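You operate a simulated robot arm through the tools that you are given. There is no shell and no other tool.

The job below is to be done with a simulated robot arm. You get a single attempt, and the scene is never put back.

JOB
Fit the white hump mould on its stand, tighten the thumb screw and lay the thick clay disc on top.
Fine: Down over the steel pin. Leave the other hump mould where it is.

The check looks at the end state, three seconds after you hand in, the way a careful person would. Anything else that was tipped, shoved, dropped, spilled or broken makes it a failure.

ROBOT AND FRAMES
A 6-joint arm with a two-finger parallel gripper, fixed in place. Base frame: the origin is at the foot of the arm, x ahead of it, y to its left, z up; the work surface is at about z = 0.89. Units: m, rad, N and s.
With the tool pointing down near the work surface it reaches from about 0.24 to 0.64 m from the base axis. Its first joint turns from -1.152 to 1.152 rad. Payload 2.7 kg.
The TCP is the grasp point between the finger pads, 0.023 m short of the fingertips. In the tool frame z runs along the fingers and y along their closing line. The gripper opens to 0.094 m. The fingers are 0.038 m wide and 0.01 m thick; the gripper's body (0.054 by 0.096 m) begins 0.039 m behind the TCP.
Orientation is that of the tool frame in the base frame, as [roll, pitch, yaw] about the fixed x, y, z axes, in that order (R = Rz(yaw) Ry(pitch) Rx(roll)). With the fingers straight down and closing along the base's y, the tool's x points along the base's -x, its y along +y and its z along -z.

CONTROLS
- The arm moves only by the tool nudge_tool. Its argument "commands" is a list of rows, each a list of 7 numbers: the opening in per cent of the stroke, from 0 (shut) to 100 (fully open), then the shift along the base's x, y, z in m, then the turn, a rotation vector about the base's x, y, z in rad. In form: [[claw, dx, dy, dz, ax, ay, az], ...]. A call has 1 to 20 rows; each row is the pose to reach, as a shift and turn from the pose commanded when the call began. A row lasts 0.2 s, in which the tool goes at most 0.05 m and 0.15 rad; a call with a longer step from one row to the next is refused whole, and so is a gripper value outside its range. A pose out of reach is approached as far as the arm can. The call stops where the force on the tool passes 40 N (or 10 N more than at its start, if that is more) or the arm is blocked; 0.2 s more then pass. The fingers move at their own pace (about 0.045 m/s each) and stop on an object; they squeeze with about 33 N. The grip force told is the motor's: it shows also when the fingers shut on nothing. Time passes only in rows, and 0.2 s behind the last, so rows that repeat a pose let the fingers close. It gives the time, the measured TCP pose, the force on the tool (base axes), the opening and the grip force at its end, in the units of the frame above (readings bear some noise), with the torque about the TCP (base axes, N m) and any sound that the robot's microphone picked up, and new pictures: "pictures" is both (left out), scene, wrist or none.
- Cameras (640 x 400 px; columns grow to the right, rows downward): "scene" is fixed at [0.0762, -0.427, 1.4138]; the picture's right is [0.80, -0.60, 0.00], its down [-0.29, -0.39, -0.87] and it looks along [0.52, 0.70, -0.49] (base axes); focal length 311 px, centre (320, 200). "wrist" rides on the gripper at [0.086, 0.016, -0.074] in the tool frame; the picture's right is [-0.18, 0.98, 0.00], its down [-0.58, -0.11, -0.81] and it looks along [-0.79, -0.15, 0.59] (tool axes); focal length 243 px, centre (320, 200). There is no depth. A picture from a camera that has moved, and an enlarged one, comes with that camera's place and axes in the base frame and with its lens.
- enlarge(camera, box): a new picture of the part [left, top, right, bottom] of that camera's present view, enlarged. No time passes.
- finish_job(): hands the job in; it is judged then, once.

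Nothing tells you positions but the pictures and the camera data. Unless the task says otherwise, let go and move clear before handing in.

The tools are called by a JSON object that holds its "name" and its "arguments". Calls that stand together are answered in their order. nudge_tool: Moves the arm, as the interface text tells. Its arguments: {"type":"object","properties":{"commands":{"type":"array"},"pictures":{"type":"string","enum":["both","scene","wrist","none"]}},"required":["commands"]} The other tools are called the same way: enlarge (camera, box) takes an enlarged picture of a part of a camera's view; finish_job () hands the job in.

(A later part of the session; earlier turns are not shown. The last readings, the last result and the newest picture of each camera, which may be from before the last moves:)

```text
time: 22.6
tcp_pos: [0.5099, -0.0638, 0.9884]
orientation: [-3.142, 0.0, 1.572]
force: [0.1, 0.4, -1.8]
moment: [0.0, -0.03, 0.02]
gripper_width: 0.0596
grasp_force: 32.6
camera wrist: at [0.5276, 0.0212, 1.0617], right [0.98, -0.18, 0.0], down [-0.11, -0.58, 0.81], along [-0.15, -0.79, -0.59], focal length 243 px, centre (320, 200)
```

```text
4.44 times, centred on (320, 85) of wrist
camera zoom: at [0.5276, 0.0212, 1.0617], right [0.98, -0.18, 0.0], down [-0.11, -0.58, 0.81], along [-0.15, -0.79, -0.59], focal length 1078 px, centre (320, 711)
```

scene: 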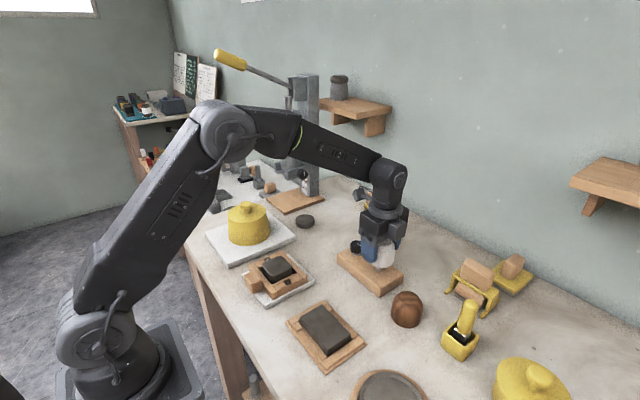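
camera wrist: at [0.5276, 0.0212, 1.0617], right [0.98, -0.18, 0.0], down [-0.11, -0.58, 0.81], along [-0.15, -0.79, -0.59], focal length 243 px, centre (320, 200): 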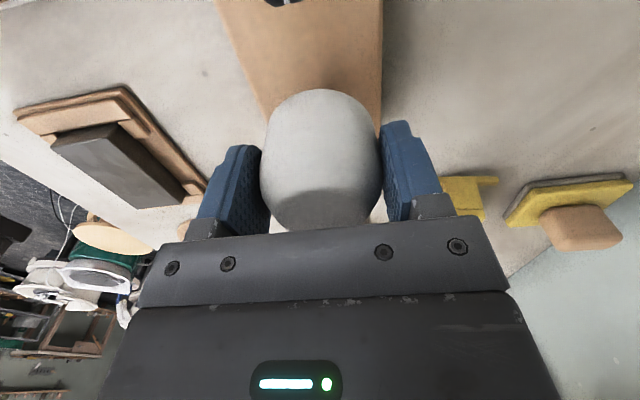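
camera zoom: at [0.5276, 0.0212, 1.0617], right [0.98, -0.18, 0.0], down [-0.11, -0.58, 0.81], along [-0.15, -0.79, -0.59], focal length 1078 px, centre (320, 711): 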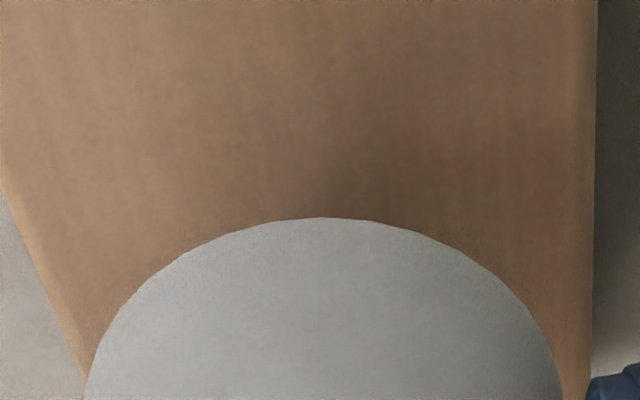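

{"name": "nudge_tool", "arguments": {"commands": [[40, 0, 0, 0, 0, 0, 0]], "pictures": "wrist"}}

{"name": "nudge_tool", "arguments": {"commands": [[40, 0, 0, 0, 0, 0, 0]], "pictures": "wrist"}}

{"name": "nudge_tool", "arguments": {"commands": [[40, 0, 0, 0, 0, 0, 0]], "pictures": "wrist"}}

{"name": "enlarge", "arguments": {"camera": "scene", "box": [360, 235, 400, 275]}}

```text
time: 23.0
tcp_pos: [0.5124, -0.0626, 0.9865]
orientation: [-3.14, -0.001, 1.573]
force: [-0.3, -1.3, -1.9]
moment: [0.0, 0.0, 0.01]
gripper_width: 0.0599
grasp_force: 32.9
camera wrist: at [0.5276, 0.0213, 1.062], right [0.98, -0.18, 0.0], down [-0.11, -0.58, 0.81], along [-0.15, -0.79, -0.59], focal length 243 px, centre (320, 200)
```

wrist: 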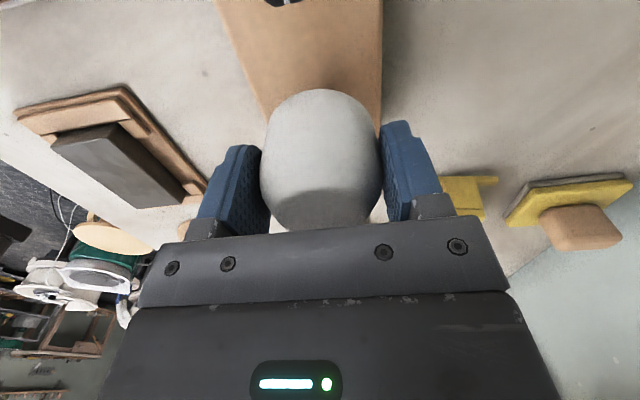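

```text
time: 23.4
tcp_pos: [0.5102, -0.064, 0.9873]
orientation: [-3.141, 0.0, 1.57]
force: [-0.7, -0.4, -1.3]
moment: [0.02, -0.04, -0.04]
gripper_width: 0.0598
grasp_force: 32.7
camera wrist: at [0.5277, 0.0213, 1.0621], right [0.98, -0.18, 0.0], down [-0.11, -0.58, 0.81], along [-0.15, -0.79, -0.59], focal length 243 px, centre (320, 200)
```

wrist: 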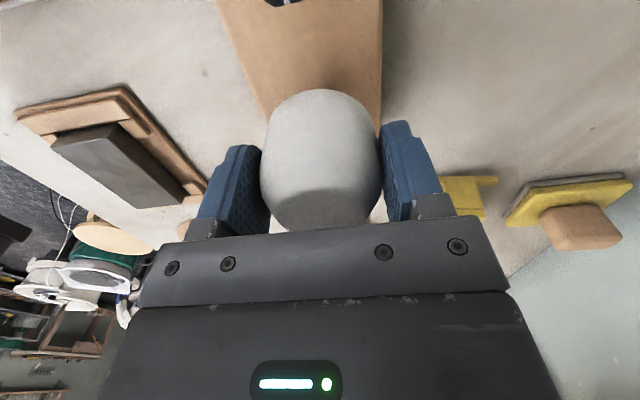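

```text
time: 23.8
tcp_pos: [0.51, -0.063, 0.9883]
orientation: [-3.14, -0.001, 1.57]
force: [0.4, 0.7, -1.1]
moment: [0.03, -0.03, -0.01]
gripper_width: 0.06
grasp_force: 32.6
camera wrist: at [0.5277, 0.0213, 1.0621], right [0.98, -0.18, 0.0], down [-0.11, -0.58, 0.81], along [-0.15, -0.79, -0.59], focal length 243 px, centre (320, 200)
```

wrist: 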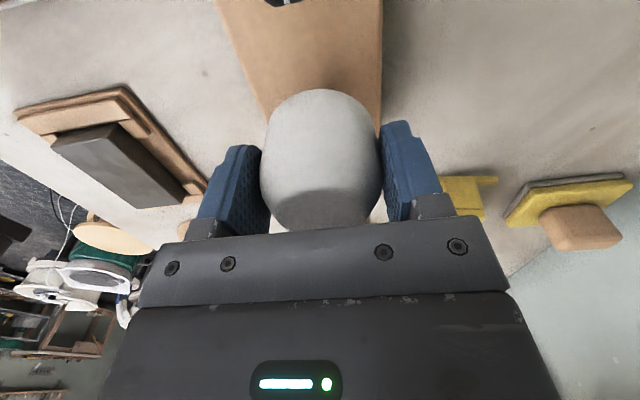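

```text
10.00 times, centred on (380, 255) of scene
camera zoom: at [0.0763, -0.427, 1.4138], right [0.8, -0.6, 0.0], down [-0.29, -0.39, -0.87], along [0.52, 0.7, -0.49], focal length 3113 px, centre (-280, -350)
```

zoom: 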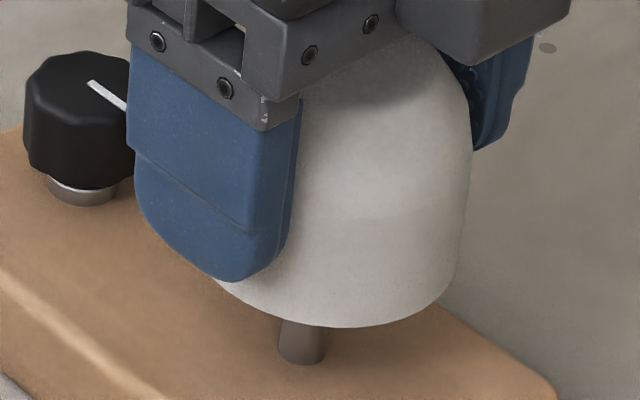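

The reported camera position barely changes between calls, while the TCP reading scatters by about 1.5 mm, so I'll work from the camera position. It puts the mould axis at about (0.5117, -0.0676) and the pin at (0.5108, -0.0663), so I'll make a small correction.

{"name": "nudge_tool", "arguments": {"commands": [[40, -0.0005, 0.001, 0, 0, 0, 0], [40, -0.001, 0.002, 0, 0, 0, 0], [40, -0.001, 0.002, 0, 0, 0, 0]], "pictures": "wrist"}}

{"name": "enlarge", "arguments": {"camera": "scene", "box": [360, 235, 400, 275]}}

```text
time: 24.6
tcp_pos: [0.5095, -0.0613, 0.9871]
orientation: [3.14, 0.0, 1.573]
force: [-0.5, 0.7, -1.0]
moment: [0.01, -0.01, -0.01]
gripper_width: 0.06
grasp_force: 33.6
camera wrist: at [0.5268, 0.0238, 1.063], right [0.98, -0.18, 0.0], down [-0.11, -0.58, 0.81], along [-0.15, -0.79, -0.59], focal length 243 px, centre (320, 200)
```

wrist: 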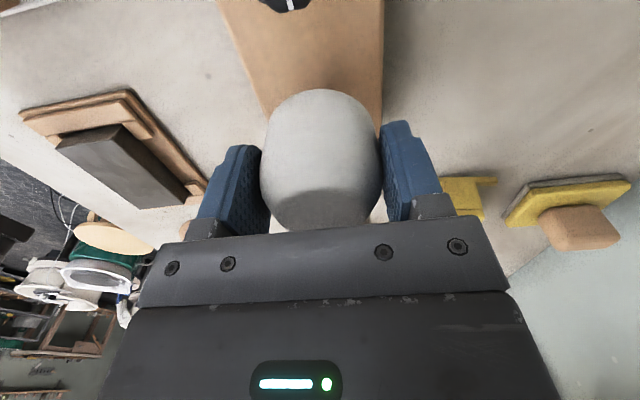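

```text
10.00 times, centred on (380, 255) of scene
camera zoom: at [0.0763, -0.427, 1.4138], right [0.8, -0.6, 0.0], down [-0.29, -0.39, -0.87], along [0.52, 0.7, -0.49], focal length 3113 px, centre (-280, -350)
```

zoom: 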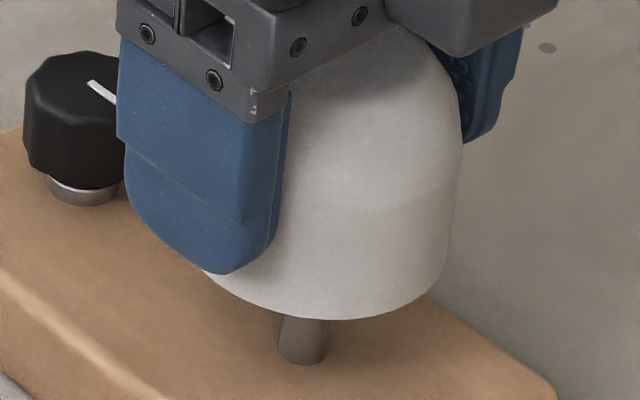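

The mould axis is now within about 1 mm of the pin. I'll lower in small steps and watch the force.

{"name": "nudge_tool", "arguments": {"commands": [[40, 0, 0, -0.003, 0, 0, 0], [40, 0, 0, -0.006, 0, 0, 0], [40, 0, 0, -0.009, 0, 0, 0], [40, 0, 0, -0.012, 0, 0, 0], [40, 0, 0, -0.014, 0, 0, 0]]}}

{"name": "enlarge", "arguments": {"camera": "scene", "box": [360, 235, 400, 275]}}

```text
time: 25.8
tcp_pos: [0.5097, -0.0616, 0.9747]
orientation: [-3.142, 0.001, 1.57]
force: [1.1, 0.6, -1.6]
moment: [0.0, 0.01, -0.02]
gripper_width: 0.06
grasp_force: 33.5
camera wrist: at [0.5266, 0.024, 1.049], right [0.98, -0.18, 0.0], down [-0.11, -0.58, 0.81], along [-0.15, -0.79, -0.59], focal length 243 px, centre (320, 200)
```

scene: 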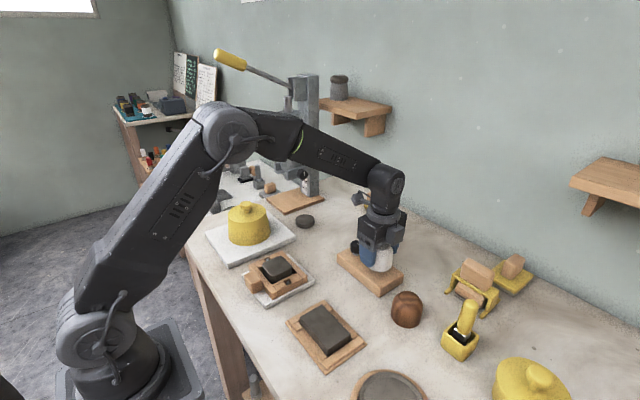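
wrist: 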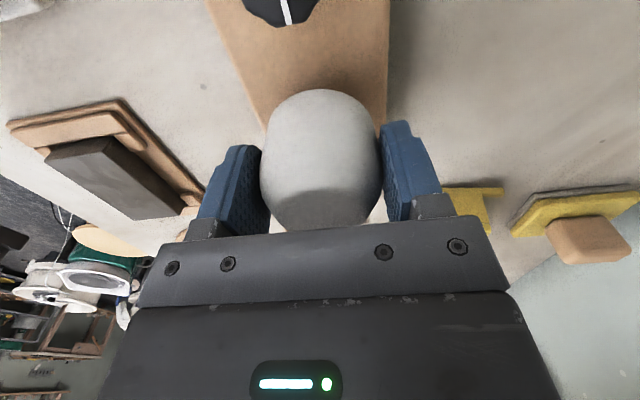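

```text
10.00 times, centred on (380, 255) of scene
camera zoom: at [0.0763, -0.427, 1.4138], right [0.8, -0.6, 0.0], down [-0.29, -0.39, -0.87], along [0.52, 0.7, -0.49], focal length 3113 px, centre (-280, -350)
```

zoom: 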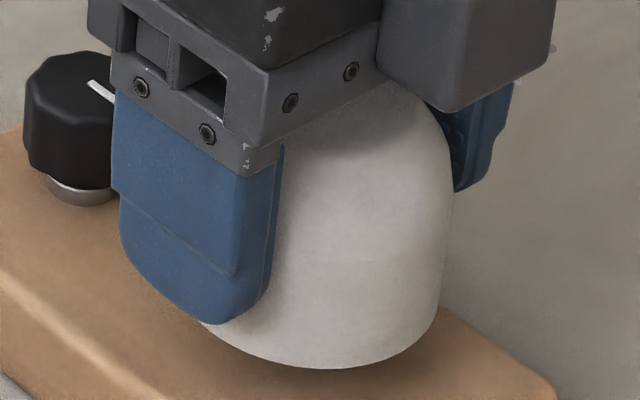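

The base is now about 4 mm below the pin-top height and the force is unchanged, so the pin seems to be entering the bore. I'll keep lowering gently.

{"name": "nudge_tool", "arguments": {"commands": [[40, 0, 0, -0.003, 0, 0, 0], [40, 0, 0, -0.006, 0, 0, 0], [40, 0, 0, -0.009, 0, 0, 0], [40, 0, 0, -0.012, 0, 0, 0]], "pictures": "wrist"}}

{"name": "enlarge", "arguments": {"camera": "scene", "box": [360, 235, 400, 275]}}

```text
time: 26.8
tcp_pos: [0.5108, -0.0606, 0.9616]
orientation: [3.14, 0.001, 1.571]
force: [0.0, -0.5, -1.4]
moment: [-0.02, -0.02, 0.0]
gripper_width: 0.0603
grasp_force: 32.8
camera wrist: at [0.5273, 0.0245, 1.0364], right [0.98, -0.18, 0.0], down [-0.11, -0.58, 0.81], along [-0.15, -0.79, -0.59], focal length 243 px, centre (320, 200)
```

wrist: 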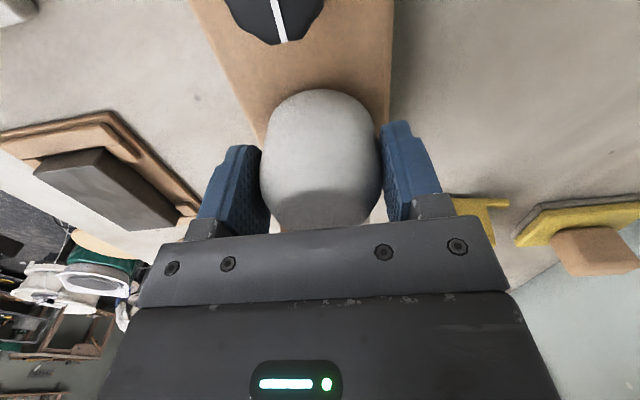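

```text
10.00 times, centred on (380, 255) of scene
camera zoom: at [0.0763, -0.427, 1.4138], right [0.8, -0.6, 0.0], down [-0.29, -0.39, -0.87], along [0.52, 0.7, -0.49], focal length 3113 px, centre (-280, -350)
```

zoom: 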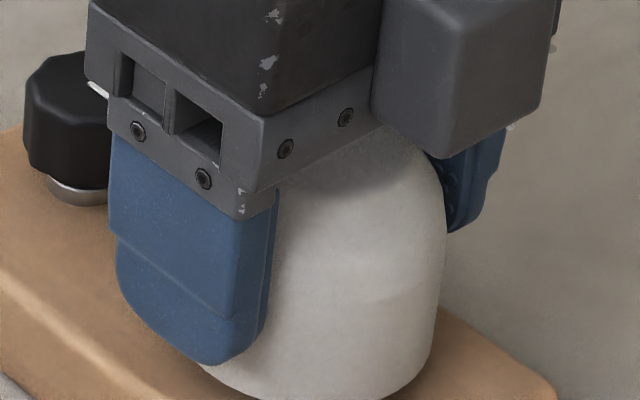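

{"name": "nudge_tool", "arguments": {"commands": [[40, -0.0003, -0.0008, -0.002, 0, 0, 0], [40, -0.0003, -0.0008, -0.004, 0, 0, 0], [40, -0.0003, -0.0008, -0.006, 0, 0, 0], [40, -0.0003, -0.0008, -0.008, 0, 0, 0]], "pictures": "wrist"}}

{"name": "enlarge", "arguments": {"camera": "scene", "box": [355, 235, 405, 285]}}

```text
time: 27.8
tcp_pos: [0.5118, -0.0624, 0.956]
orientation: [3.141, 0.002, 1.57]
force: [0.4, 0.0, -1.8]
moment: [0.0, -0.03, -0.02]
gripper_width: 0.0599
grasp_force: 33.3
camera wrist: at [0.5278, 0.0232, 1.0299], right [0.98, -0.18, 0.0], down [-0.11, -0.58, 0.81], along [-0.15, -0.79, -0.59], focal length 243 px, centre (320, 200)
```

wrist: 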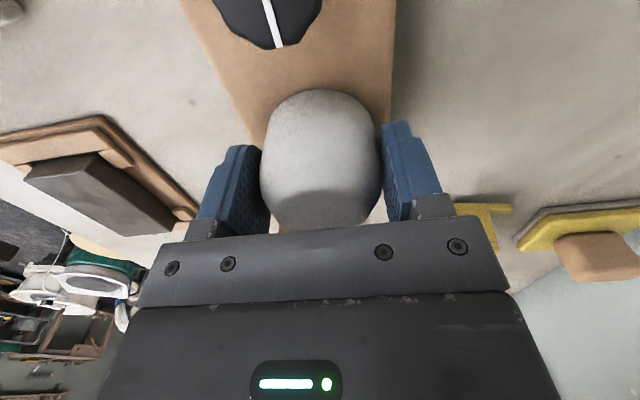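

```text
8.00 times, centred on (380, 260) of scene
camera zoom: at [0.0763, -0.427, 1.4138], right [0.8, -0.6, 0.0], down [-0.29, -0.39, -0.87], along [0.52, 0.7, -0.49], focal length 2490 px, centre (-160, -280)
```

zoom: 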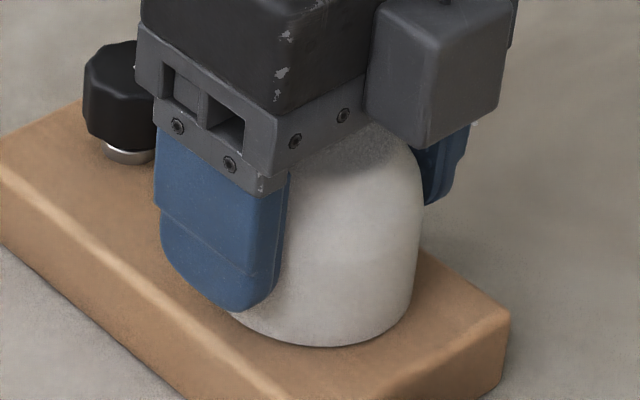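

{"name": "nudge_tool", "arguments": {"commands": [[40, -0.0003, 0, -0.001, 0, 0, 0], [40, -0.0003, 0, -0.002, 0, 0, 0]], "pictures": "wrist"}}

{"name": "enlarge", "arguments": {"camera": "scene", "box": [365, 250, 395, 280]}}

```text
time: 28.4
tcp_pos: [0.5106, -0.0611, 0.9551]
orientation: [3.141, -0.001, 1.571]
force: [-1.5, 4.4, 9.5]
moment: [0.09, 0.38, -0.13]
gripper_width: 0.0598
grasp_force: 32.8
camera wrist: at [0.527, 0.0229, 1.0289], right [0.98, -0.18, 0.0], down [-0.11, -0.58, 0.81], along [-0.15, -0.79, -0.59], focal length 243 px, centre (320, 200)
```

wrist: 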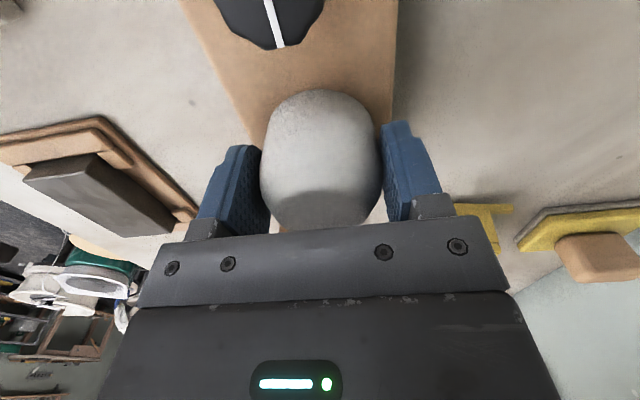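

```text
13.33 times, centred on (380, 265) of scene
camera zoom: at [0.0761, -0.4268, 1.4139], right [0.8, -0.6, 0.0], down [-0.29, -0.39, -0.87], along [0.52, 0.7, -0.49], focal length 4151 px, centre (-480, -667)
```

zoom: 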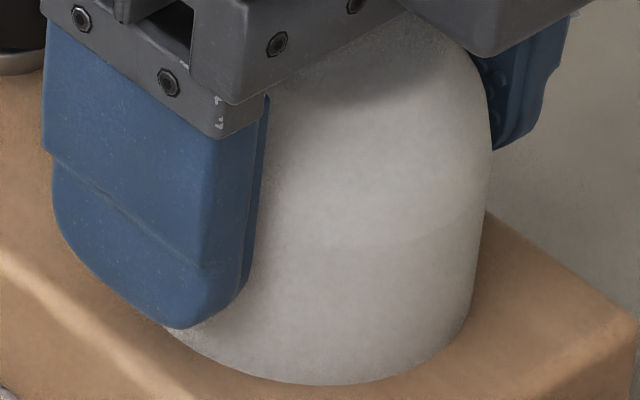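

Contact came at a base height of about 0.920, which matches the top of the block, so the mould looks seated. I'll open the fingers without moving and check.

{"name": "nudge_tool", "arguments": {"commands": [[70, 0, 0, 0, 0, 0, 0], [84, 0, 0, 0, 0, 0, 0], [84, 0, 0, 0, 0, 0, 0]], "pictures": "wrist"}}

{"name": "enlarge", "arguments": {"camera": "scene", "box": [355, 235, 405, 285]}}

```text
time: 29.2
tcp_pos: [0.5113, -0.0626, 0.9526]
orientation: [-3.141, 0.002, 1.57]
force: [0.1, -0.2, -0.1]
moment: [-0.01, 0.01, 0.02]
gripper_width: 0.0788
grasp_force: 0.0
camera wrist: at [0.527, 0.0224, 1.0276], right [0.98, -0.18, 0.0], down [-0.11, -0.58, 0.81], along [-0.15, -0.79, -0.59], focal length 243 px, centre (320, 200)
```

wrist: 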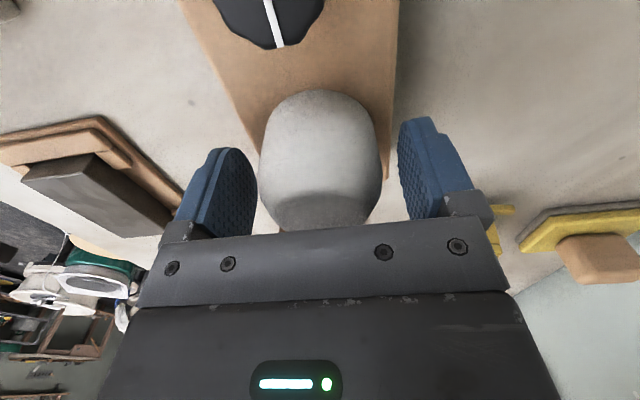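

```text
8.00 times, centred on (380, 260) of scene
camera zoom: at [0.0762, -0.427, 1.4138], right [0.8, -0.6, 0.0], down [-0.29, -0.39, -0.87], along [0.52, 0.7, -0.49], focal length 2490 px, centre (-160, -280)
```

zoom: 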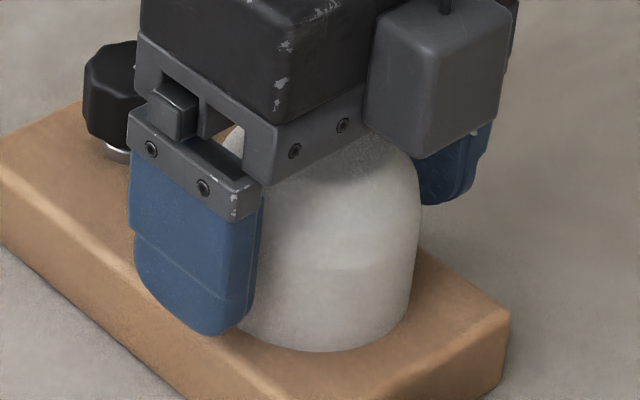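

{"name": "nudge_tool", "arguments": {"commands": [[90, 0, 0, 0.01, 0, 0, 0], [90, 0, 0, 0.03, 0, 0, 0], [90, 0, 0, 0.06, 0, 0, 0], [90, 0, 0, 0.1, 0, 0, 0], [90, 0, 0, 0.1, 0, 0, 0]]}}

{"name": "enlarge", "arguments": {"camera": "scene", "box": [330, 215, 430, 300]}}

{"name": "enlarge", "arguments": {"camera": "wrist", "box": [220, 0, 420, 140]}}

```text
time: 30.4
tcp_pos: [0.5111, -0.0624, 1.0515]
orientation: [3.141, 0.0, 1.571]
force: [-0.3, 0.3, 0.2]
moment: [0.01, -0.01, 0.0]
gripper_width: 0.0846
grasp_force: 0.1
camera wrist: at [0.527, 0.0215, 1.1275], right [0.98, -0.18, 0.0], down [-0.11, -0.58, 0.81], along [-0.15, -0.79, -0.59], focal length 243 px, centre (320, 200)
```

scene: 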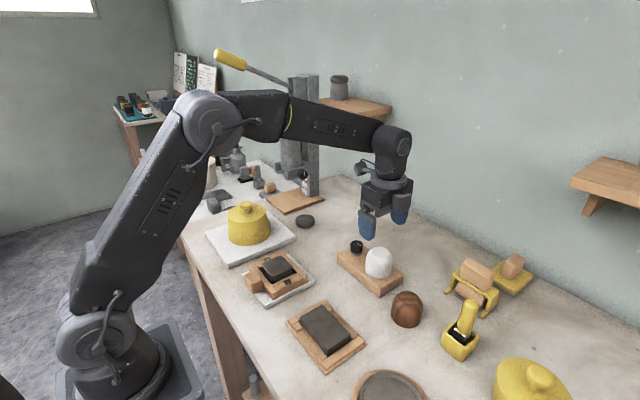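
wrist: 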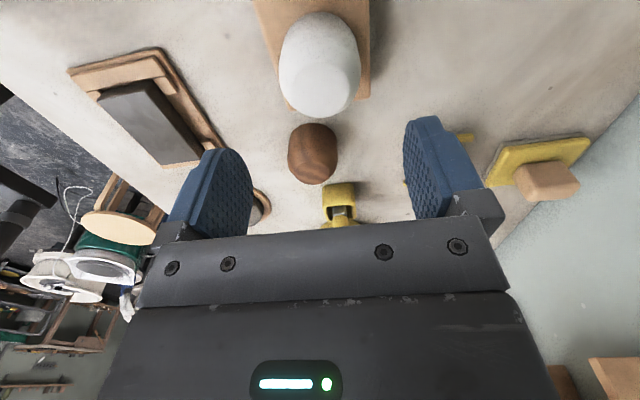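

```text
4.71 times, centred on (380, 258) of scene
camera zoom: at [0.0762, -0.427, 1.4138], right [0.8, -0.6, 0.0], down [-0.29, -0.39, -0.87], along [0.52, 0.7, -0.49], focal length 1465 px, centre (38, -71)
```

zoom: 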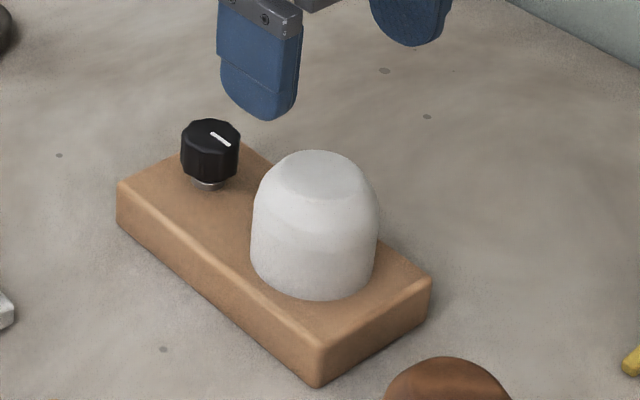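

```text
2.86 times, centred on (320, 70) of wrist
camera zoom: at [0.527, 0.0215, 1.1275], right [0.98, -0.18, 0.0], down [-0.11, -0.58, 0.81], along [-0.15, -0.79, -0.59], focal length 693 px, centre (320, 571)
```

zoom: 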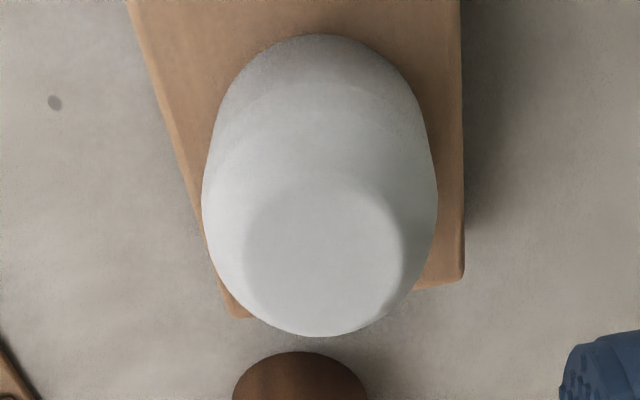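

The mould is sitting flush and upright on the stand. Next is the thumb screw, so I'll move over the knob, staying high, to measure where it is.

{"name": "nudge_tool", "arguments": {"commands": [[90, 0, 0.037, 0, 0, 0, 0], [90, -0.001, 0.073, 0, 0, 0, 0], [90, -0.001, 0.073, -0.02, 0, 0, 0], [90, -0.001, 0.073, -0.02, 0, 0, 0]]}}

{"name": "enlarge", "arguments": {"camera": "wrist", "box": [260, 0, 380, 110]}}

{"name": "enlarge", "arguments": {"camera": "scene", "box": [335, 215, 415, 285]}}

```text
time: 31.4
tcp_pos: [0.5109, 0.011, 1.0341]
orientation: [-3.14, 0.0, 1.572]
force: [-0.1, 0.4, -0.1]
moment: [-0.02, 0.01, 0.01]
gripper_width: 0.0842
grasp_force: 0.1
camera wrist: at [0.5271, 0.0959, 1.1092], right [0.98, -0.18, 0.0], down [-0.11, -0.58, 0.81], along [-0.15, -0.79, -0.59], focal length 243 px, centre (320, 200)
```

scene: 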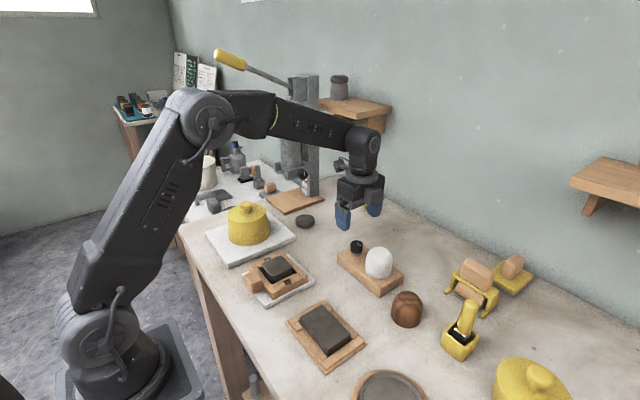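
wrist: 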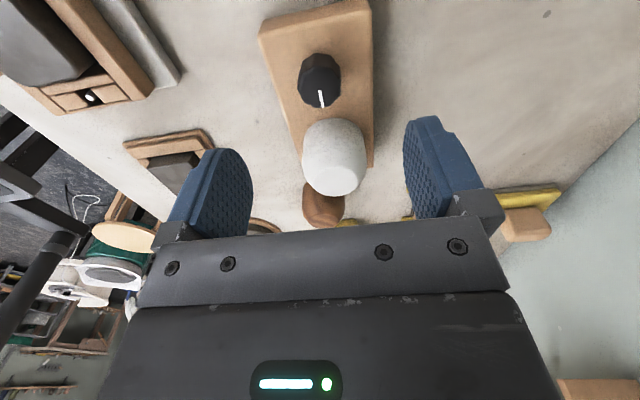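

```text
3.64 times, centred on (320, 55) of wrist
camera zoom: at [0.5271, 0.0959, 1.1092], right [0.98, -0.18, 0.0], down [-0.11, -0.58, 0.81], along [-0.15, -0.79, -0.59], focal length 882 px, centre (320, 727)
```

zoom: 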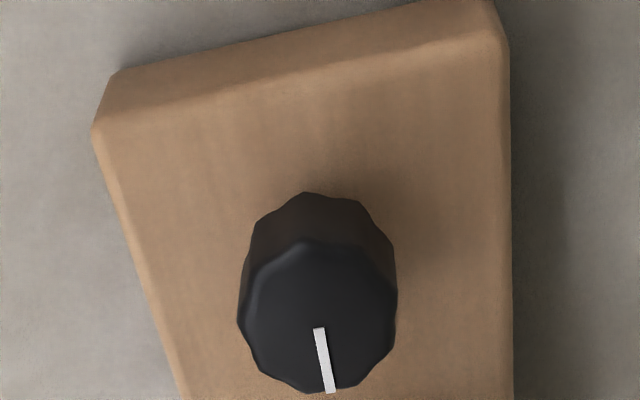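

```text
5.71 times, centred on (375, 250) of scene
camera zoom: at [0.0762, -0.427, 1.4138], right [0.8, -0.6, 0.0], down [-0.29, -0.39, -0.87], along [0.52, 0.7, -0.49], focal length 1779 px, centre (6, -86)
```

zoom: 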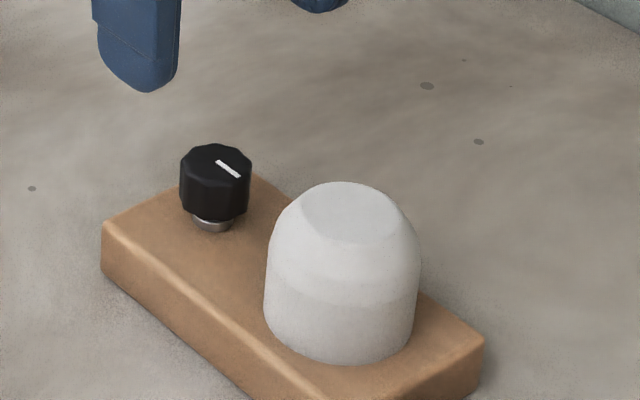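

The knob sits under the TCP to within half a millimetre, at about (0.5106, 0.0097) with its top near z = 0.95. I'll lower around it, keeping the fingertips above the block, and grip.

{"name": "nudge_tool", "arguments": {"commands": [[60, -0.0005, 0, -0.03, 0, 0, 0], [60, -0.0005, 0, -0.06, 0, 0, 0], [60, -0.0005, 0, -0.08, 0, 0, 0], [60, -0.0005, 0, -0.084, 0, 0, 0], [60, -0.0005, 0, -0.084, 0, 0, 0]]}}

{"name": "enlarge", "arguments": {"camera": "scene", "box": [335, 215, 415, 285]}}

{"name": "enlarge", "arguments": {"camera": "wrist", "box": [200, 60, 440, 240]}}

```text
time: 32.6
tcp_pos: [0.5073, 0.0115, 0.9505]
orientation: [-3.142, 0.0, 1.57]
force: [0.0, 0.0, -0.8]
moment: [-0.03, -0.02, -0.01]
gripper_width: 0.0566
grasp_force: 0.1
camera wrist: at [0.5238, 0.0959, 1.0243], right [0.98, -0.18, 0.0], down [-0.11, -0.58, 0.81], along [-0.15, -0.79, -0.59], focal length 243 px, centre (320, 200)
```

scene: 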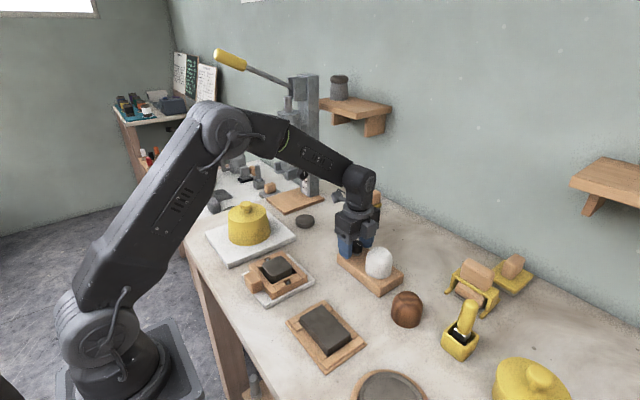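
wrist: 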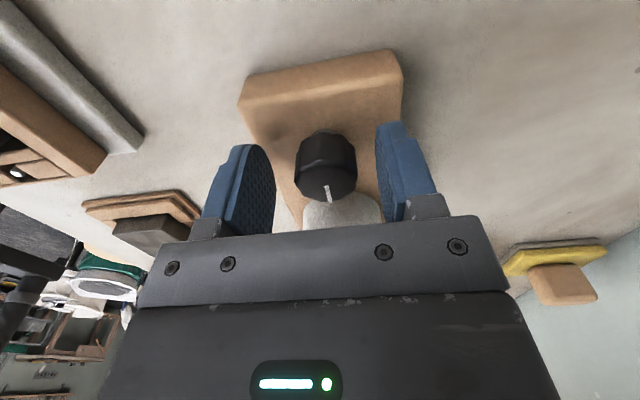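

```text
5.71 times, centred on (375, 250) of scene
camera zoom: at [0.0762, -0.427, 1.4138], right [0.8, -0.6, 0.0], down [-0.29, -0.39, -0.87], along [0.52, 0.7, -0.49], focal length 1779 px, centre (6, -86)
```

zoom: 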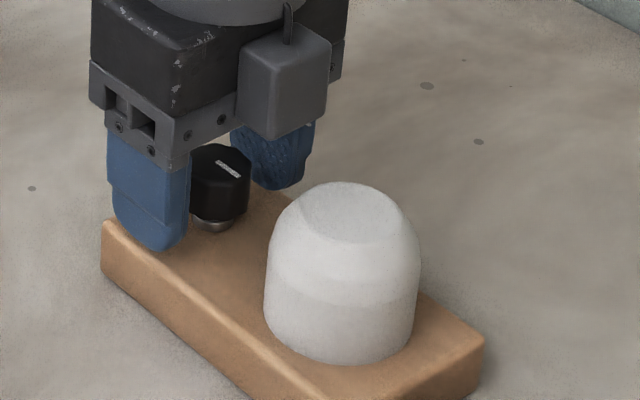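

```text
2.22 times, centred on (320, 150) of wrist
camera zoom: at [0.5238, 0.0959, 1.0243], right [0.98, -0.18, 0.0], down [-0.11, -0.58, 0.81], along [-0.15, -0.79, -0.59], focal length 539 px, centre (320, 311)
```

zoom: 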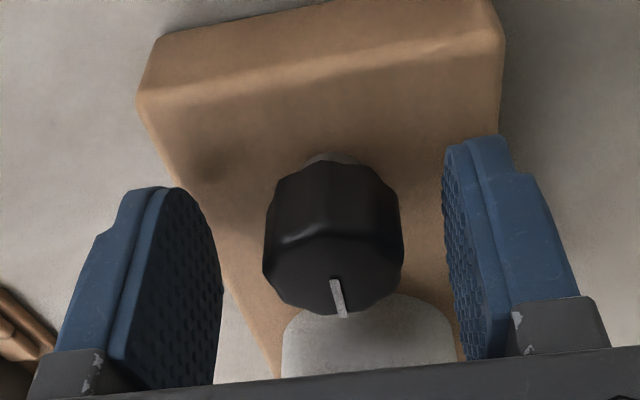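

The arm drifted 2.8 mm in -x while lowering. I'll correct that before closing so the stand isn't pushed.

{"name": "nudge_tool", "arguments": {"commands": [[60, 0.0014, 0, 0, 0, 0, 0], [60, 0.0028, 0, 0, 0, 0, 0], [60, 0.0028, 0, 0, 0, 0, 0]], "pictures": "wrist"}}

{"name": "enlarge", "arguments": {"camera": "wrist", "box": [200, 60, 440, 240]}}

```text
time: 33.4
tcp_pos: [0.5118, 0.0105, 0.949]
orientation: [3.141, 0.0, 1.572]
force: [-0.1, -0.1, 0.9]
moment: [-0.03, 0.03, 0.01]
gripper_width: 0.0565
grasp_force: 0.1
camera wrist: at [0.5277, 0.0959, 1.0238], right [0.98, -0.18, 0.0], down [-0.11, -0.58, 0.81], along [-0.15, -0.79, -0.59], focal length 243 px, centre (320, 200)
```

wrist: 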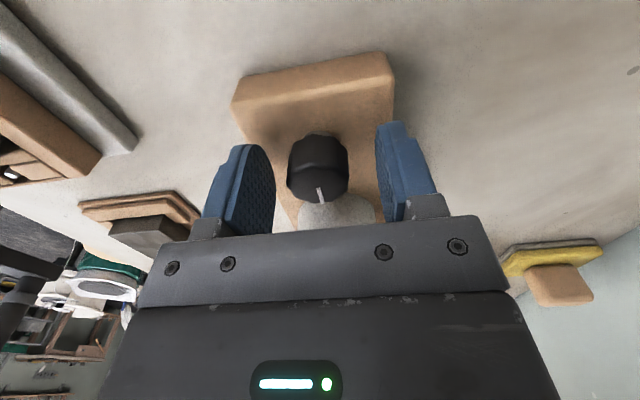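

```text
2.22 times, centred on (320, 150) of wrist
camera zoom: at [0.5277, 0.0959, 1.0238], right [0.98, -0.18, 0.0], down [-0.11, -0.58, 0.81], along [-0.15, -0.79, -0.59], focal length 539 px, centre (320, 311)
```

zoom: 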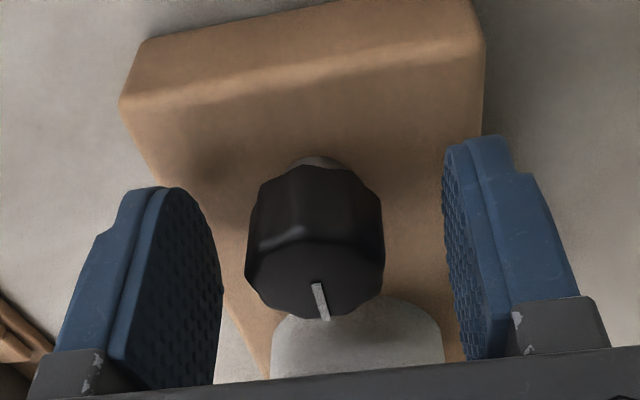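

{"name": "nudge_tool", "arguments": {"commands": [[60, -0.001, 0, 0, 0, 0, 0], [60, -0.001, 0, 0, 0, 0, 0]], "pictures": "wrist"}}

{"name": "enlarge", "arguments": {"camera": "wrist", "box": [200, 60, 440, 240]}}

```text
time: 34.0
tcp_pos: [0.5096, 0.0103, 0.9491]
orientation: [-3.14, 0.0, 1.57]
force: [1.2, 0.5, -0.2]
moment: [0.01, -0.02, -0.03]
gripper_width: 0.0561
grasp_force: 0.1
camera wrist: at [0.5269, 0.0957, 1.0239], right [0.98, -0.18, 0.0], down [-0.11, -0.58, 0.81], along [-0.15, -0.79, -0.59], focal length 243 px, centre (320, 200)
```

wrist: 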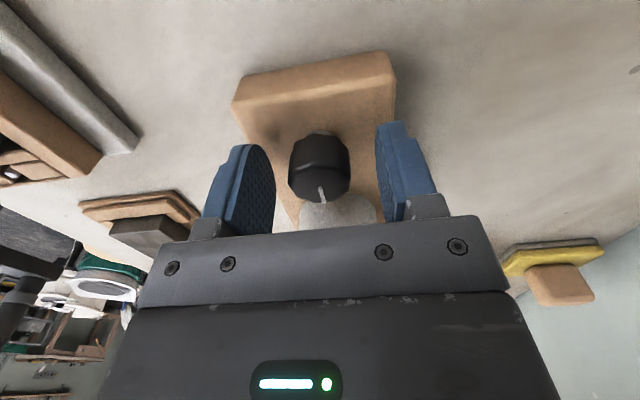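

```text
2.22 times, centred on (320, 150) of wrist
camera zoom: at [0.5269, 0.0957, 1.0239], right [0.98, -0.18, 0.0], down [-0.11, -0.58, 0.81], along [-0.15, -0.79, -0.59], focal length 539 px, centre (320, 311)
```

zoom: 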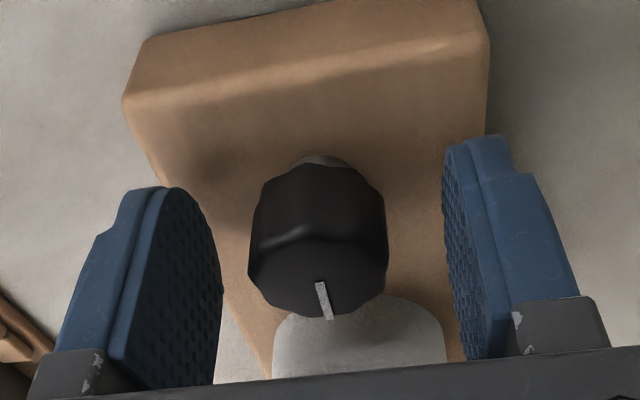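

The knob is centred to within about 0.5 mm. I'll close on it now.

{"name": "nudge_tool", "arguments": {"commands": [[40, -0.0003, 0, 0, 0, 0, 0], [20, -0.0003, 0, 0, 0, 0, 0], [20, -0.0003, 0, 0, 0, 0, 0], [20, -0.0003, 0, 0, 0, 0, 0]]}}

{"name": "enlarge", "arguments": {"camera": "scene", "box": [335, 215, 415, 285]}}

{"name": "enlarge", "arguments": {"camera": "wrist", "box": [200, 60, 440, 240]}}

```text
time: 35.0
tcp_pos: [0.5094, 0.0125, 0.9498]
orientation: [3.141, 0.0, 1.57]
force: [3.4, 0.2, -1.0]
moment: [0.07, 0.18, -0.05]
gripper_width: 0.0294
grasp_force: 45.5
camera wrist: at [0.5266, 0.0962, 1.0239], right [0.98, -0.18, 0.0], down [-0.11, -0.58, 0.81], along [-0.15, -0.79, -0.59], focal length 243 px, centre (320, 200)
```

scene: 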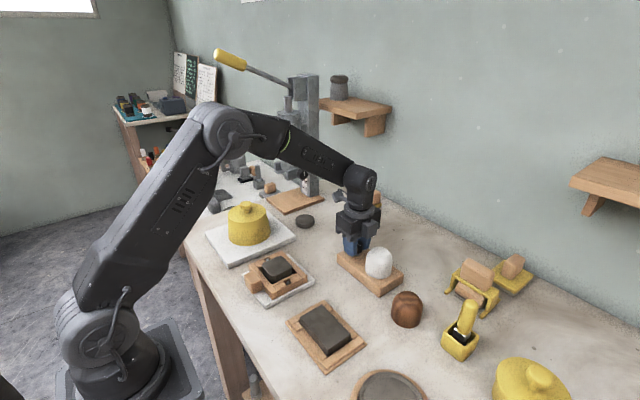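
wrist: 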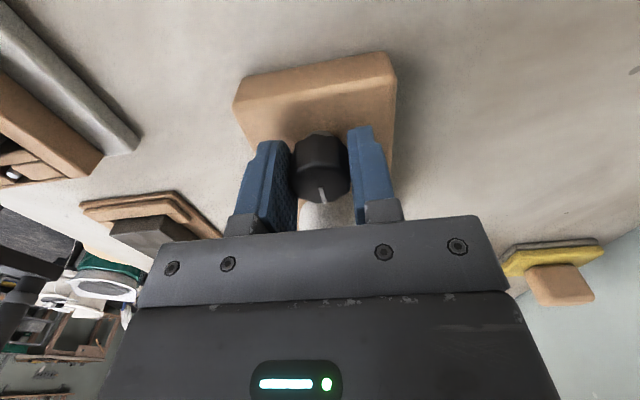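

```text
5.71 times, centred on (375, 250) of scene
camera zoom: at [0.0763, -0.427, 1.4138], right [0.8, -0.6, 0.0], down [-0.29, -0.39, -0.87], along [0.52, 0.7, -0.49], focal length 1779 px, centre (6, -86)
```

zoom: 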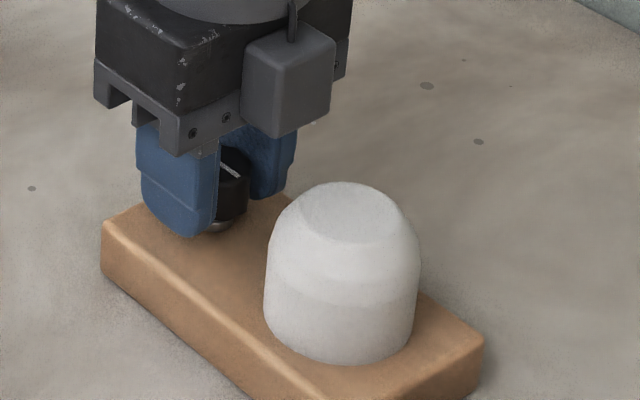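

```text
2.22 times, centred on (320, 150) of wrist
camera zoom: at [0.5266, 0.0962, 1.0239], right [0.98, -0.18, 0.0], down [-0.11, -0.58, 0.81], along [-0.15, -0.79, -0.59], focal length 539 px, centre (320, 311)
```

zoom: 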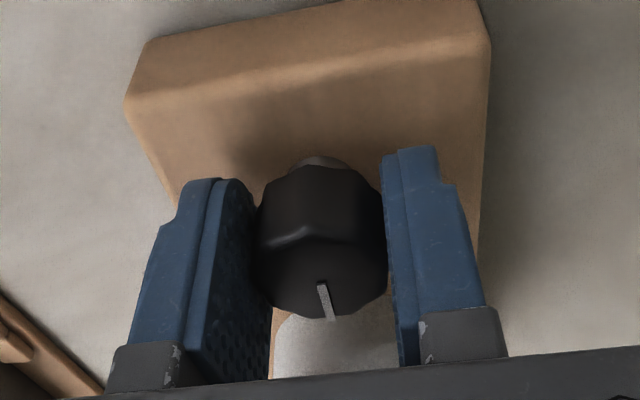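

The knob is gripped at 29.4 mm and the stand hasn't moved. I'll turn it clockwise as seen from above, watching the torque.

{"name": "nudge_tool", "arguments": {"commands": [[20, 0, 0, 0, 0, 0, -0.08], [20, 0, 0, 0, 0, 0, -0.16], [20, 0, 0, 0, 0, 0, -0.24], [20, 0, 0, 0, 0, 0, -0.32], [20, 0, 0, 0, 0, 0, -0.4], [20, 0, 0, 0, 0, 0, -0.4]]}}

{"name": "enlarge", "arguments": {"camera": "scene", "box": [335, 215, 415, 285]}}

{"name": "enlarge", "arguments": {"camera": "wrist", "box": [200, 60, 440, 240]}}

```text
time: 36.4
tcp_pos: [0.5109, 0.0114, 0.9497]
orientation: [3.139, -0.002, 1.168]
force: [18.6, 10.0, -1.3]
moment: [-0.61, 0.55, -0.02]
gripper_width: 0.0296
grasp_force: 45.5
camera wrist: at [0.5592, 0.0828, 1.0241], right [0.83, -0.55, 0.0], down [-0.33, -0.49, 0.8], along [-0.44, -0.67, -0.59], focal length 243 px, centre (320, 200)
```

scene: 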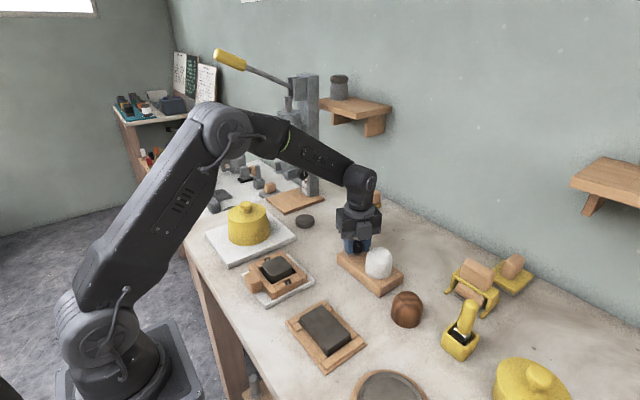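
wrist: 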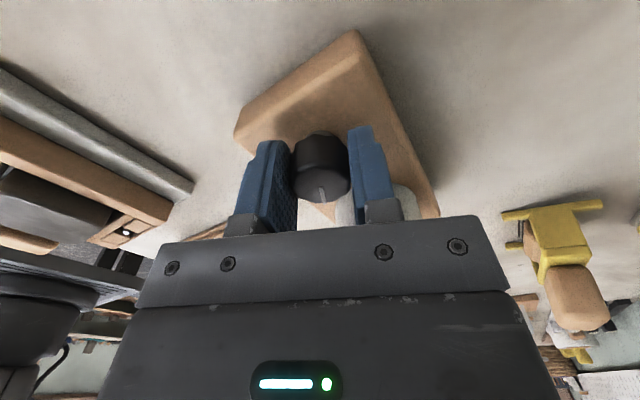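

```text
5.71 times, centred on (375, 250) of scene
camera zoom: at [0.0768, -0.4267, 1.4139], right [0.8, -0.6, 0.0], down [-0.29, -0.39, -0.87], along [0.52, 0.7, -0.49], focal length 1779 px, centre (6, -86)
```

zoom: 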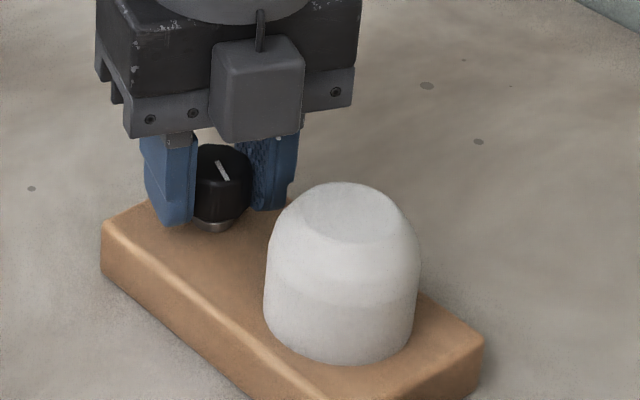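

```text
2.22 times, centred on (320, 150) of wrist
camera zoom: at [0.5592, 0.0828, 1.0241], right [0.83, -0.55, 0.0], down [-0.33, -0.49, 0.8], along [-0.44, -0.67, -0.59], focal length 539 px, centre (320, 311)
```

zoom: 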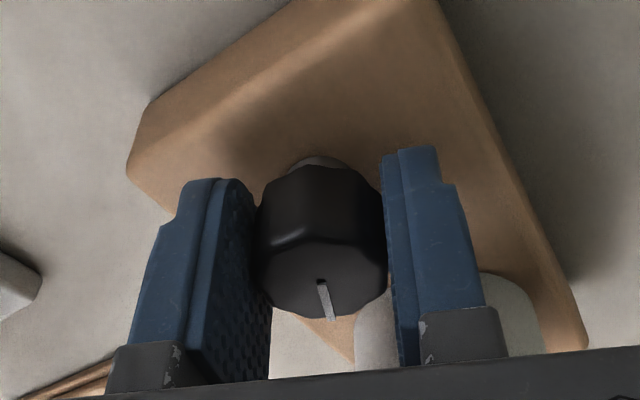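

The knob turns with the gripper and the stand stays put, but side forces are building up. I'll relieve them with a small shift before turning further.

{"name": "nudge_tool", "arguments": {"commands": [[20, 0.0008, 0.0004, 0, 0, 0, 0], [20, 0.0012, 0.0006, 0, 0, 0, 0]], "pictures": "none"}}

```text
time: 37.0
tcp_pos: [0.5105, 0.0117, 0.9493]
orientation: [-3.139, 0.0, 1.169]
force: [2.1, 3.4, 5.9]
moment: [1.12, -0.82, -0.06]
gripper_width: 0.0297
grasp_force: 45.1
```

{"name": "nudge_tool", "arguments": {"commands": [[20, 0, 0, 0, 0, 0, -0.08], [20, 0, 0, 0, 0, 0, -0.16], [20, 0, 0, 0, 0, 0, -0.24], [20, 0, 0, 0, 0, 0, -0.24]], "pictures": "wrist"}}

```text
time: 38.0
tcp_pos: [0.5109, 0.0096, 0.9496]
orientation: [3.14, 0.001, 0.928]
force: [-1.8, -0.5, 5.4]
moment: [0.56, -0.75, -0.01]
gripper_width: 0.0298
grasp_force: 45.0
camera wrist: at [0.5759, 0.069, 1.0238], right [0.68, -0.74, 0.0], down [-0.43, -0.4, 0.81], along [-0.59, -0.55, -0.59], focal length 243 px, centre (320, 200)
```

wrist: 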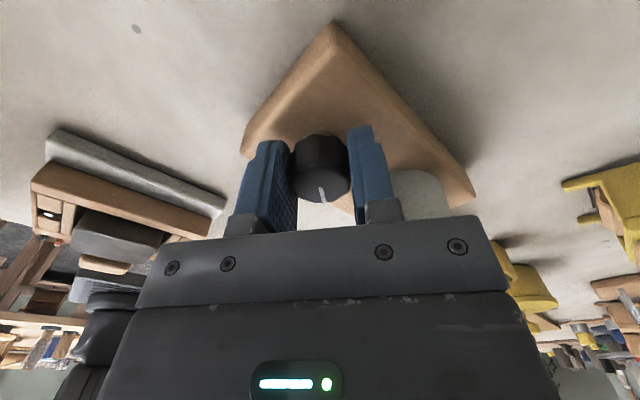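

{"name": "nudge_tool", "arguments": {"commands": [[20, 0, 0, 0, 0, 0, -0.1], [20, 0, 0, 0, 0, 0, -0.2], [20, 0, 0, 0, 0, 0, -0.3], [20, 0, 0, 0, 0, 0, -0.4], [20, 0, 0, 0, 0, 0, -0.4]], "pictures": "wrist"}}

```text
time: 39.2
tcp_pos: [0.5104, 0.0108, 0.9494]
orientation: [3.139, 0.003, 0.529]
force: [0.7, -12.1, 12.4]
moment: [-0.4, 1.24, -0.03]
gripper_width: 0.03
grasp_force: 44.8
camera wrist: at [0.5943, 0.0389, 1.0238], right [0.34, -0.94, 0.0], down [-0.56, -0.2, 0.81], along [-0.76, -0.27, -0.59], focal length 243 px, centre (320, 200)
```

wrist: 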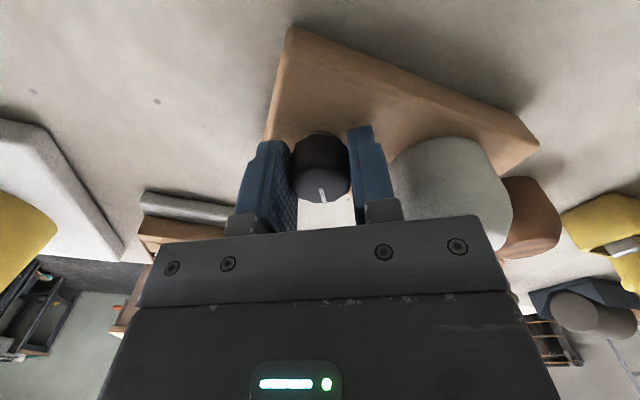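

{"name": "nudge_tool", "arguments": {"commands": [[20, 0, -0.0006, 0.0005, 0, 0, -0.05], [20, 0, -0.0006, 0.001, 0, 0, -0.15], [20, 0, -0.0006, 0.001, 0, 0, -0.25], [20, 0, -0.0006, 0.001, 0, 0, -0.35], [20, 0, -0.0006, 0.001, 0, 0, -0.35]]}}

{"name": "enlarge", "arguments": {"camera": "scene", "box": [335, 215, 415, 285]}}

```text
time: 40.2
tcp_pos: [0.5109, 0.0102, 0.9493]
orientation: [-3.11, -0.004, 0.213]
force: [-2.3, 7.2, -0.1]
moment: [-0.67, -0.36, -0.03]
gripper_width: 0.0301
grasp_force: 45.4
out of reach, approached as far as the arm can: row 4, 5
stopped in row 5: the force on the tool passed its limit at 57 N (the readings are from after the stop); the commanded pose is now the measured one
camera wrist: at [0.5997, 0.0086, 1.0232], right [0.03, -1.0, -0.03], down [-0.59, -0.04, 0.81], along [-0.81, 0.0, -0.59], focal length 243 px, centre (320, 200)
```

scene: 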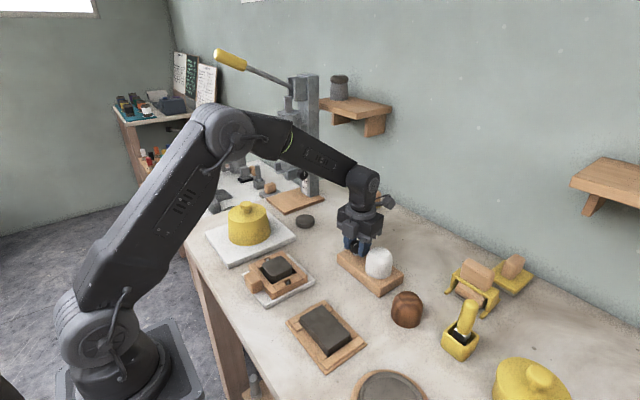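
wrist: 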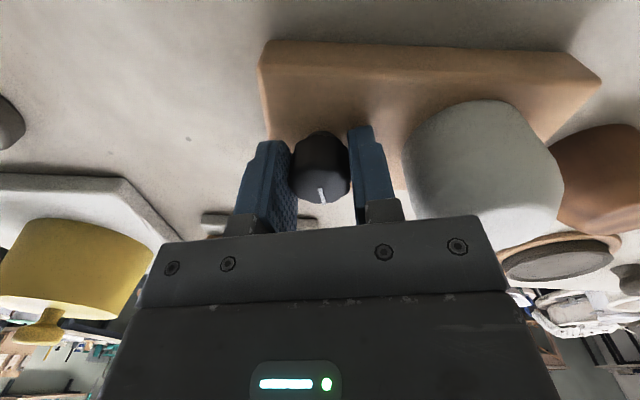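

```text
5.71 times, centred on (375, 250) of scene
camera zoom: at [0.0762, -0.4267, 1.4139], right [0.8, -0.6, 0.0], down [-0.29, -0.39, -0.87], along [0.52, 0.7, -0.49], focal length 1779 px, centre (6, -86)
```

zoom: 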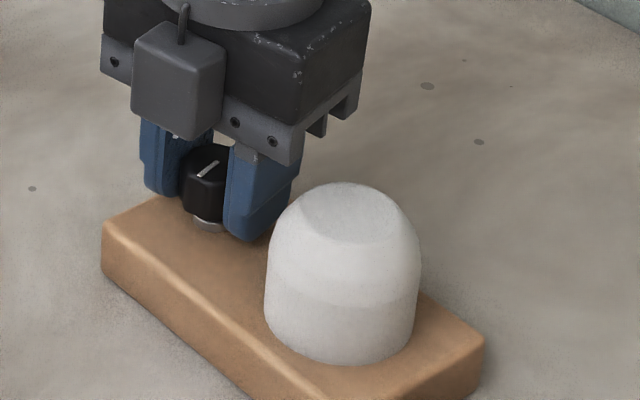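

The wrist joint reached its limit after about 78° of turning, and the stand and mould didn't move. I'll let go with a limited opening, lift, wind the wrist back and take a new grip.

{"name": "nudge_tool", "arguments": {"commands": [[48, 0, 0, 0, 0, 0, 0], [48, 0, 0, 0, 0, 0, 0], [48, 0, 0, 0.02, 0, 0, 0], [48, 0, 0, 0.06, 0, 0, 0], [48, 0, 0, 0.06, 0, 0, 0.1], [48, 0, 0, 0.06, 0, 0, 0.24], [48, 0, 0, 0.06, 0, 0, 0.38], [48, 0, 0, 0.06, 0, 0, 0.52], [48, 0, 0, 0.06, 0, 0, 0.66], [48, 0, 0, 0.06, 0, 0, 0.8], [48, 0, 0, 0.06, 0, 0, 0.94], [48, 0, 0, 0.06, 0, 0, 1.08], [48, 0, 0, 0.06, 0, 0, 1.22], [48, 0, 0, 0.06, 0, 0, 1.36]]}}

```text
time: 43.2
tcp_pos: [0.5102, 0.0098, 1.0075]
orientation: [-3.113, -0.005, 1.573]
force: [-0.5, -0.3, -0.2]
moment: [0.02, -0.01, 0.05]
gripper_width: 0.045
grasp_force: 0.1
camera wrist: at [0.5296, 0.0939, 1.0834], right [0.98, -0.18, -0.03], down [-0.08, -0.58, 0.81], along [-0.16, -0.79, -0.59], focal length 243 px, centre (320, 200)
```

scene: 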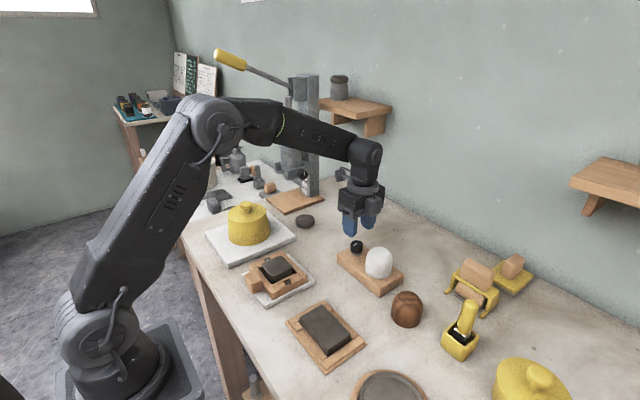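
wrist: 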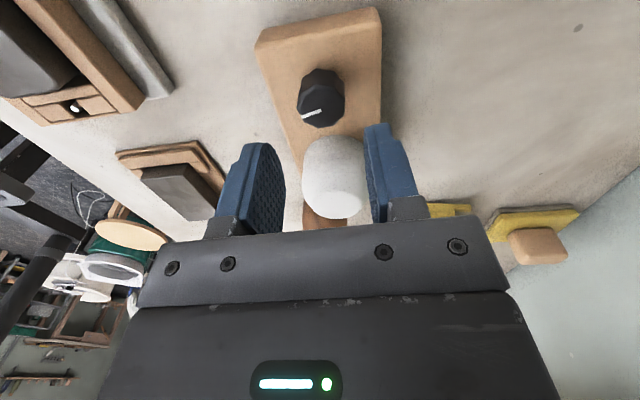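

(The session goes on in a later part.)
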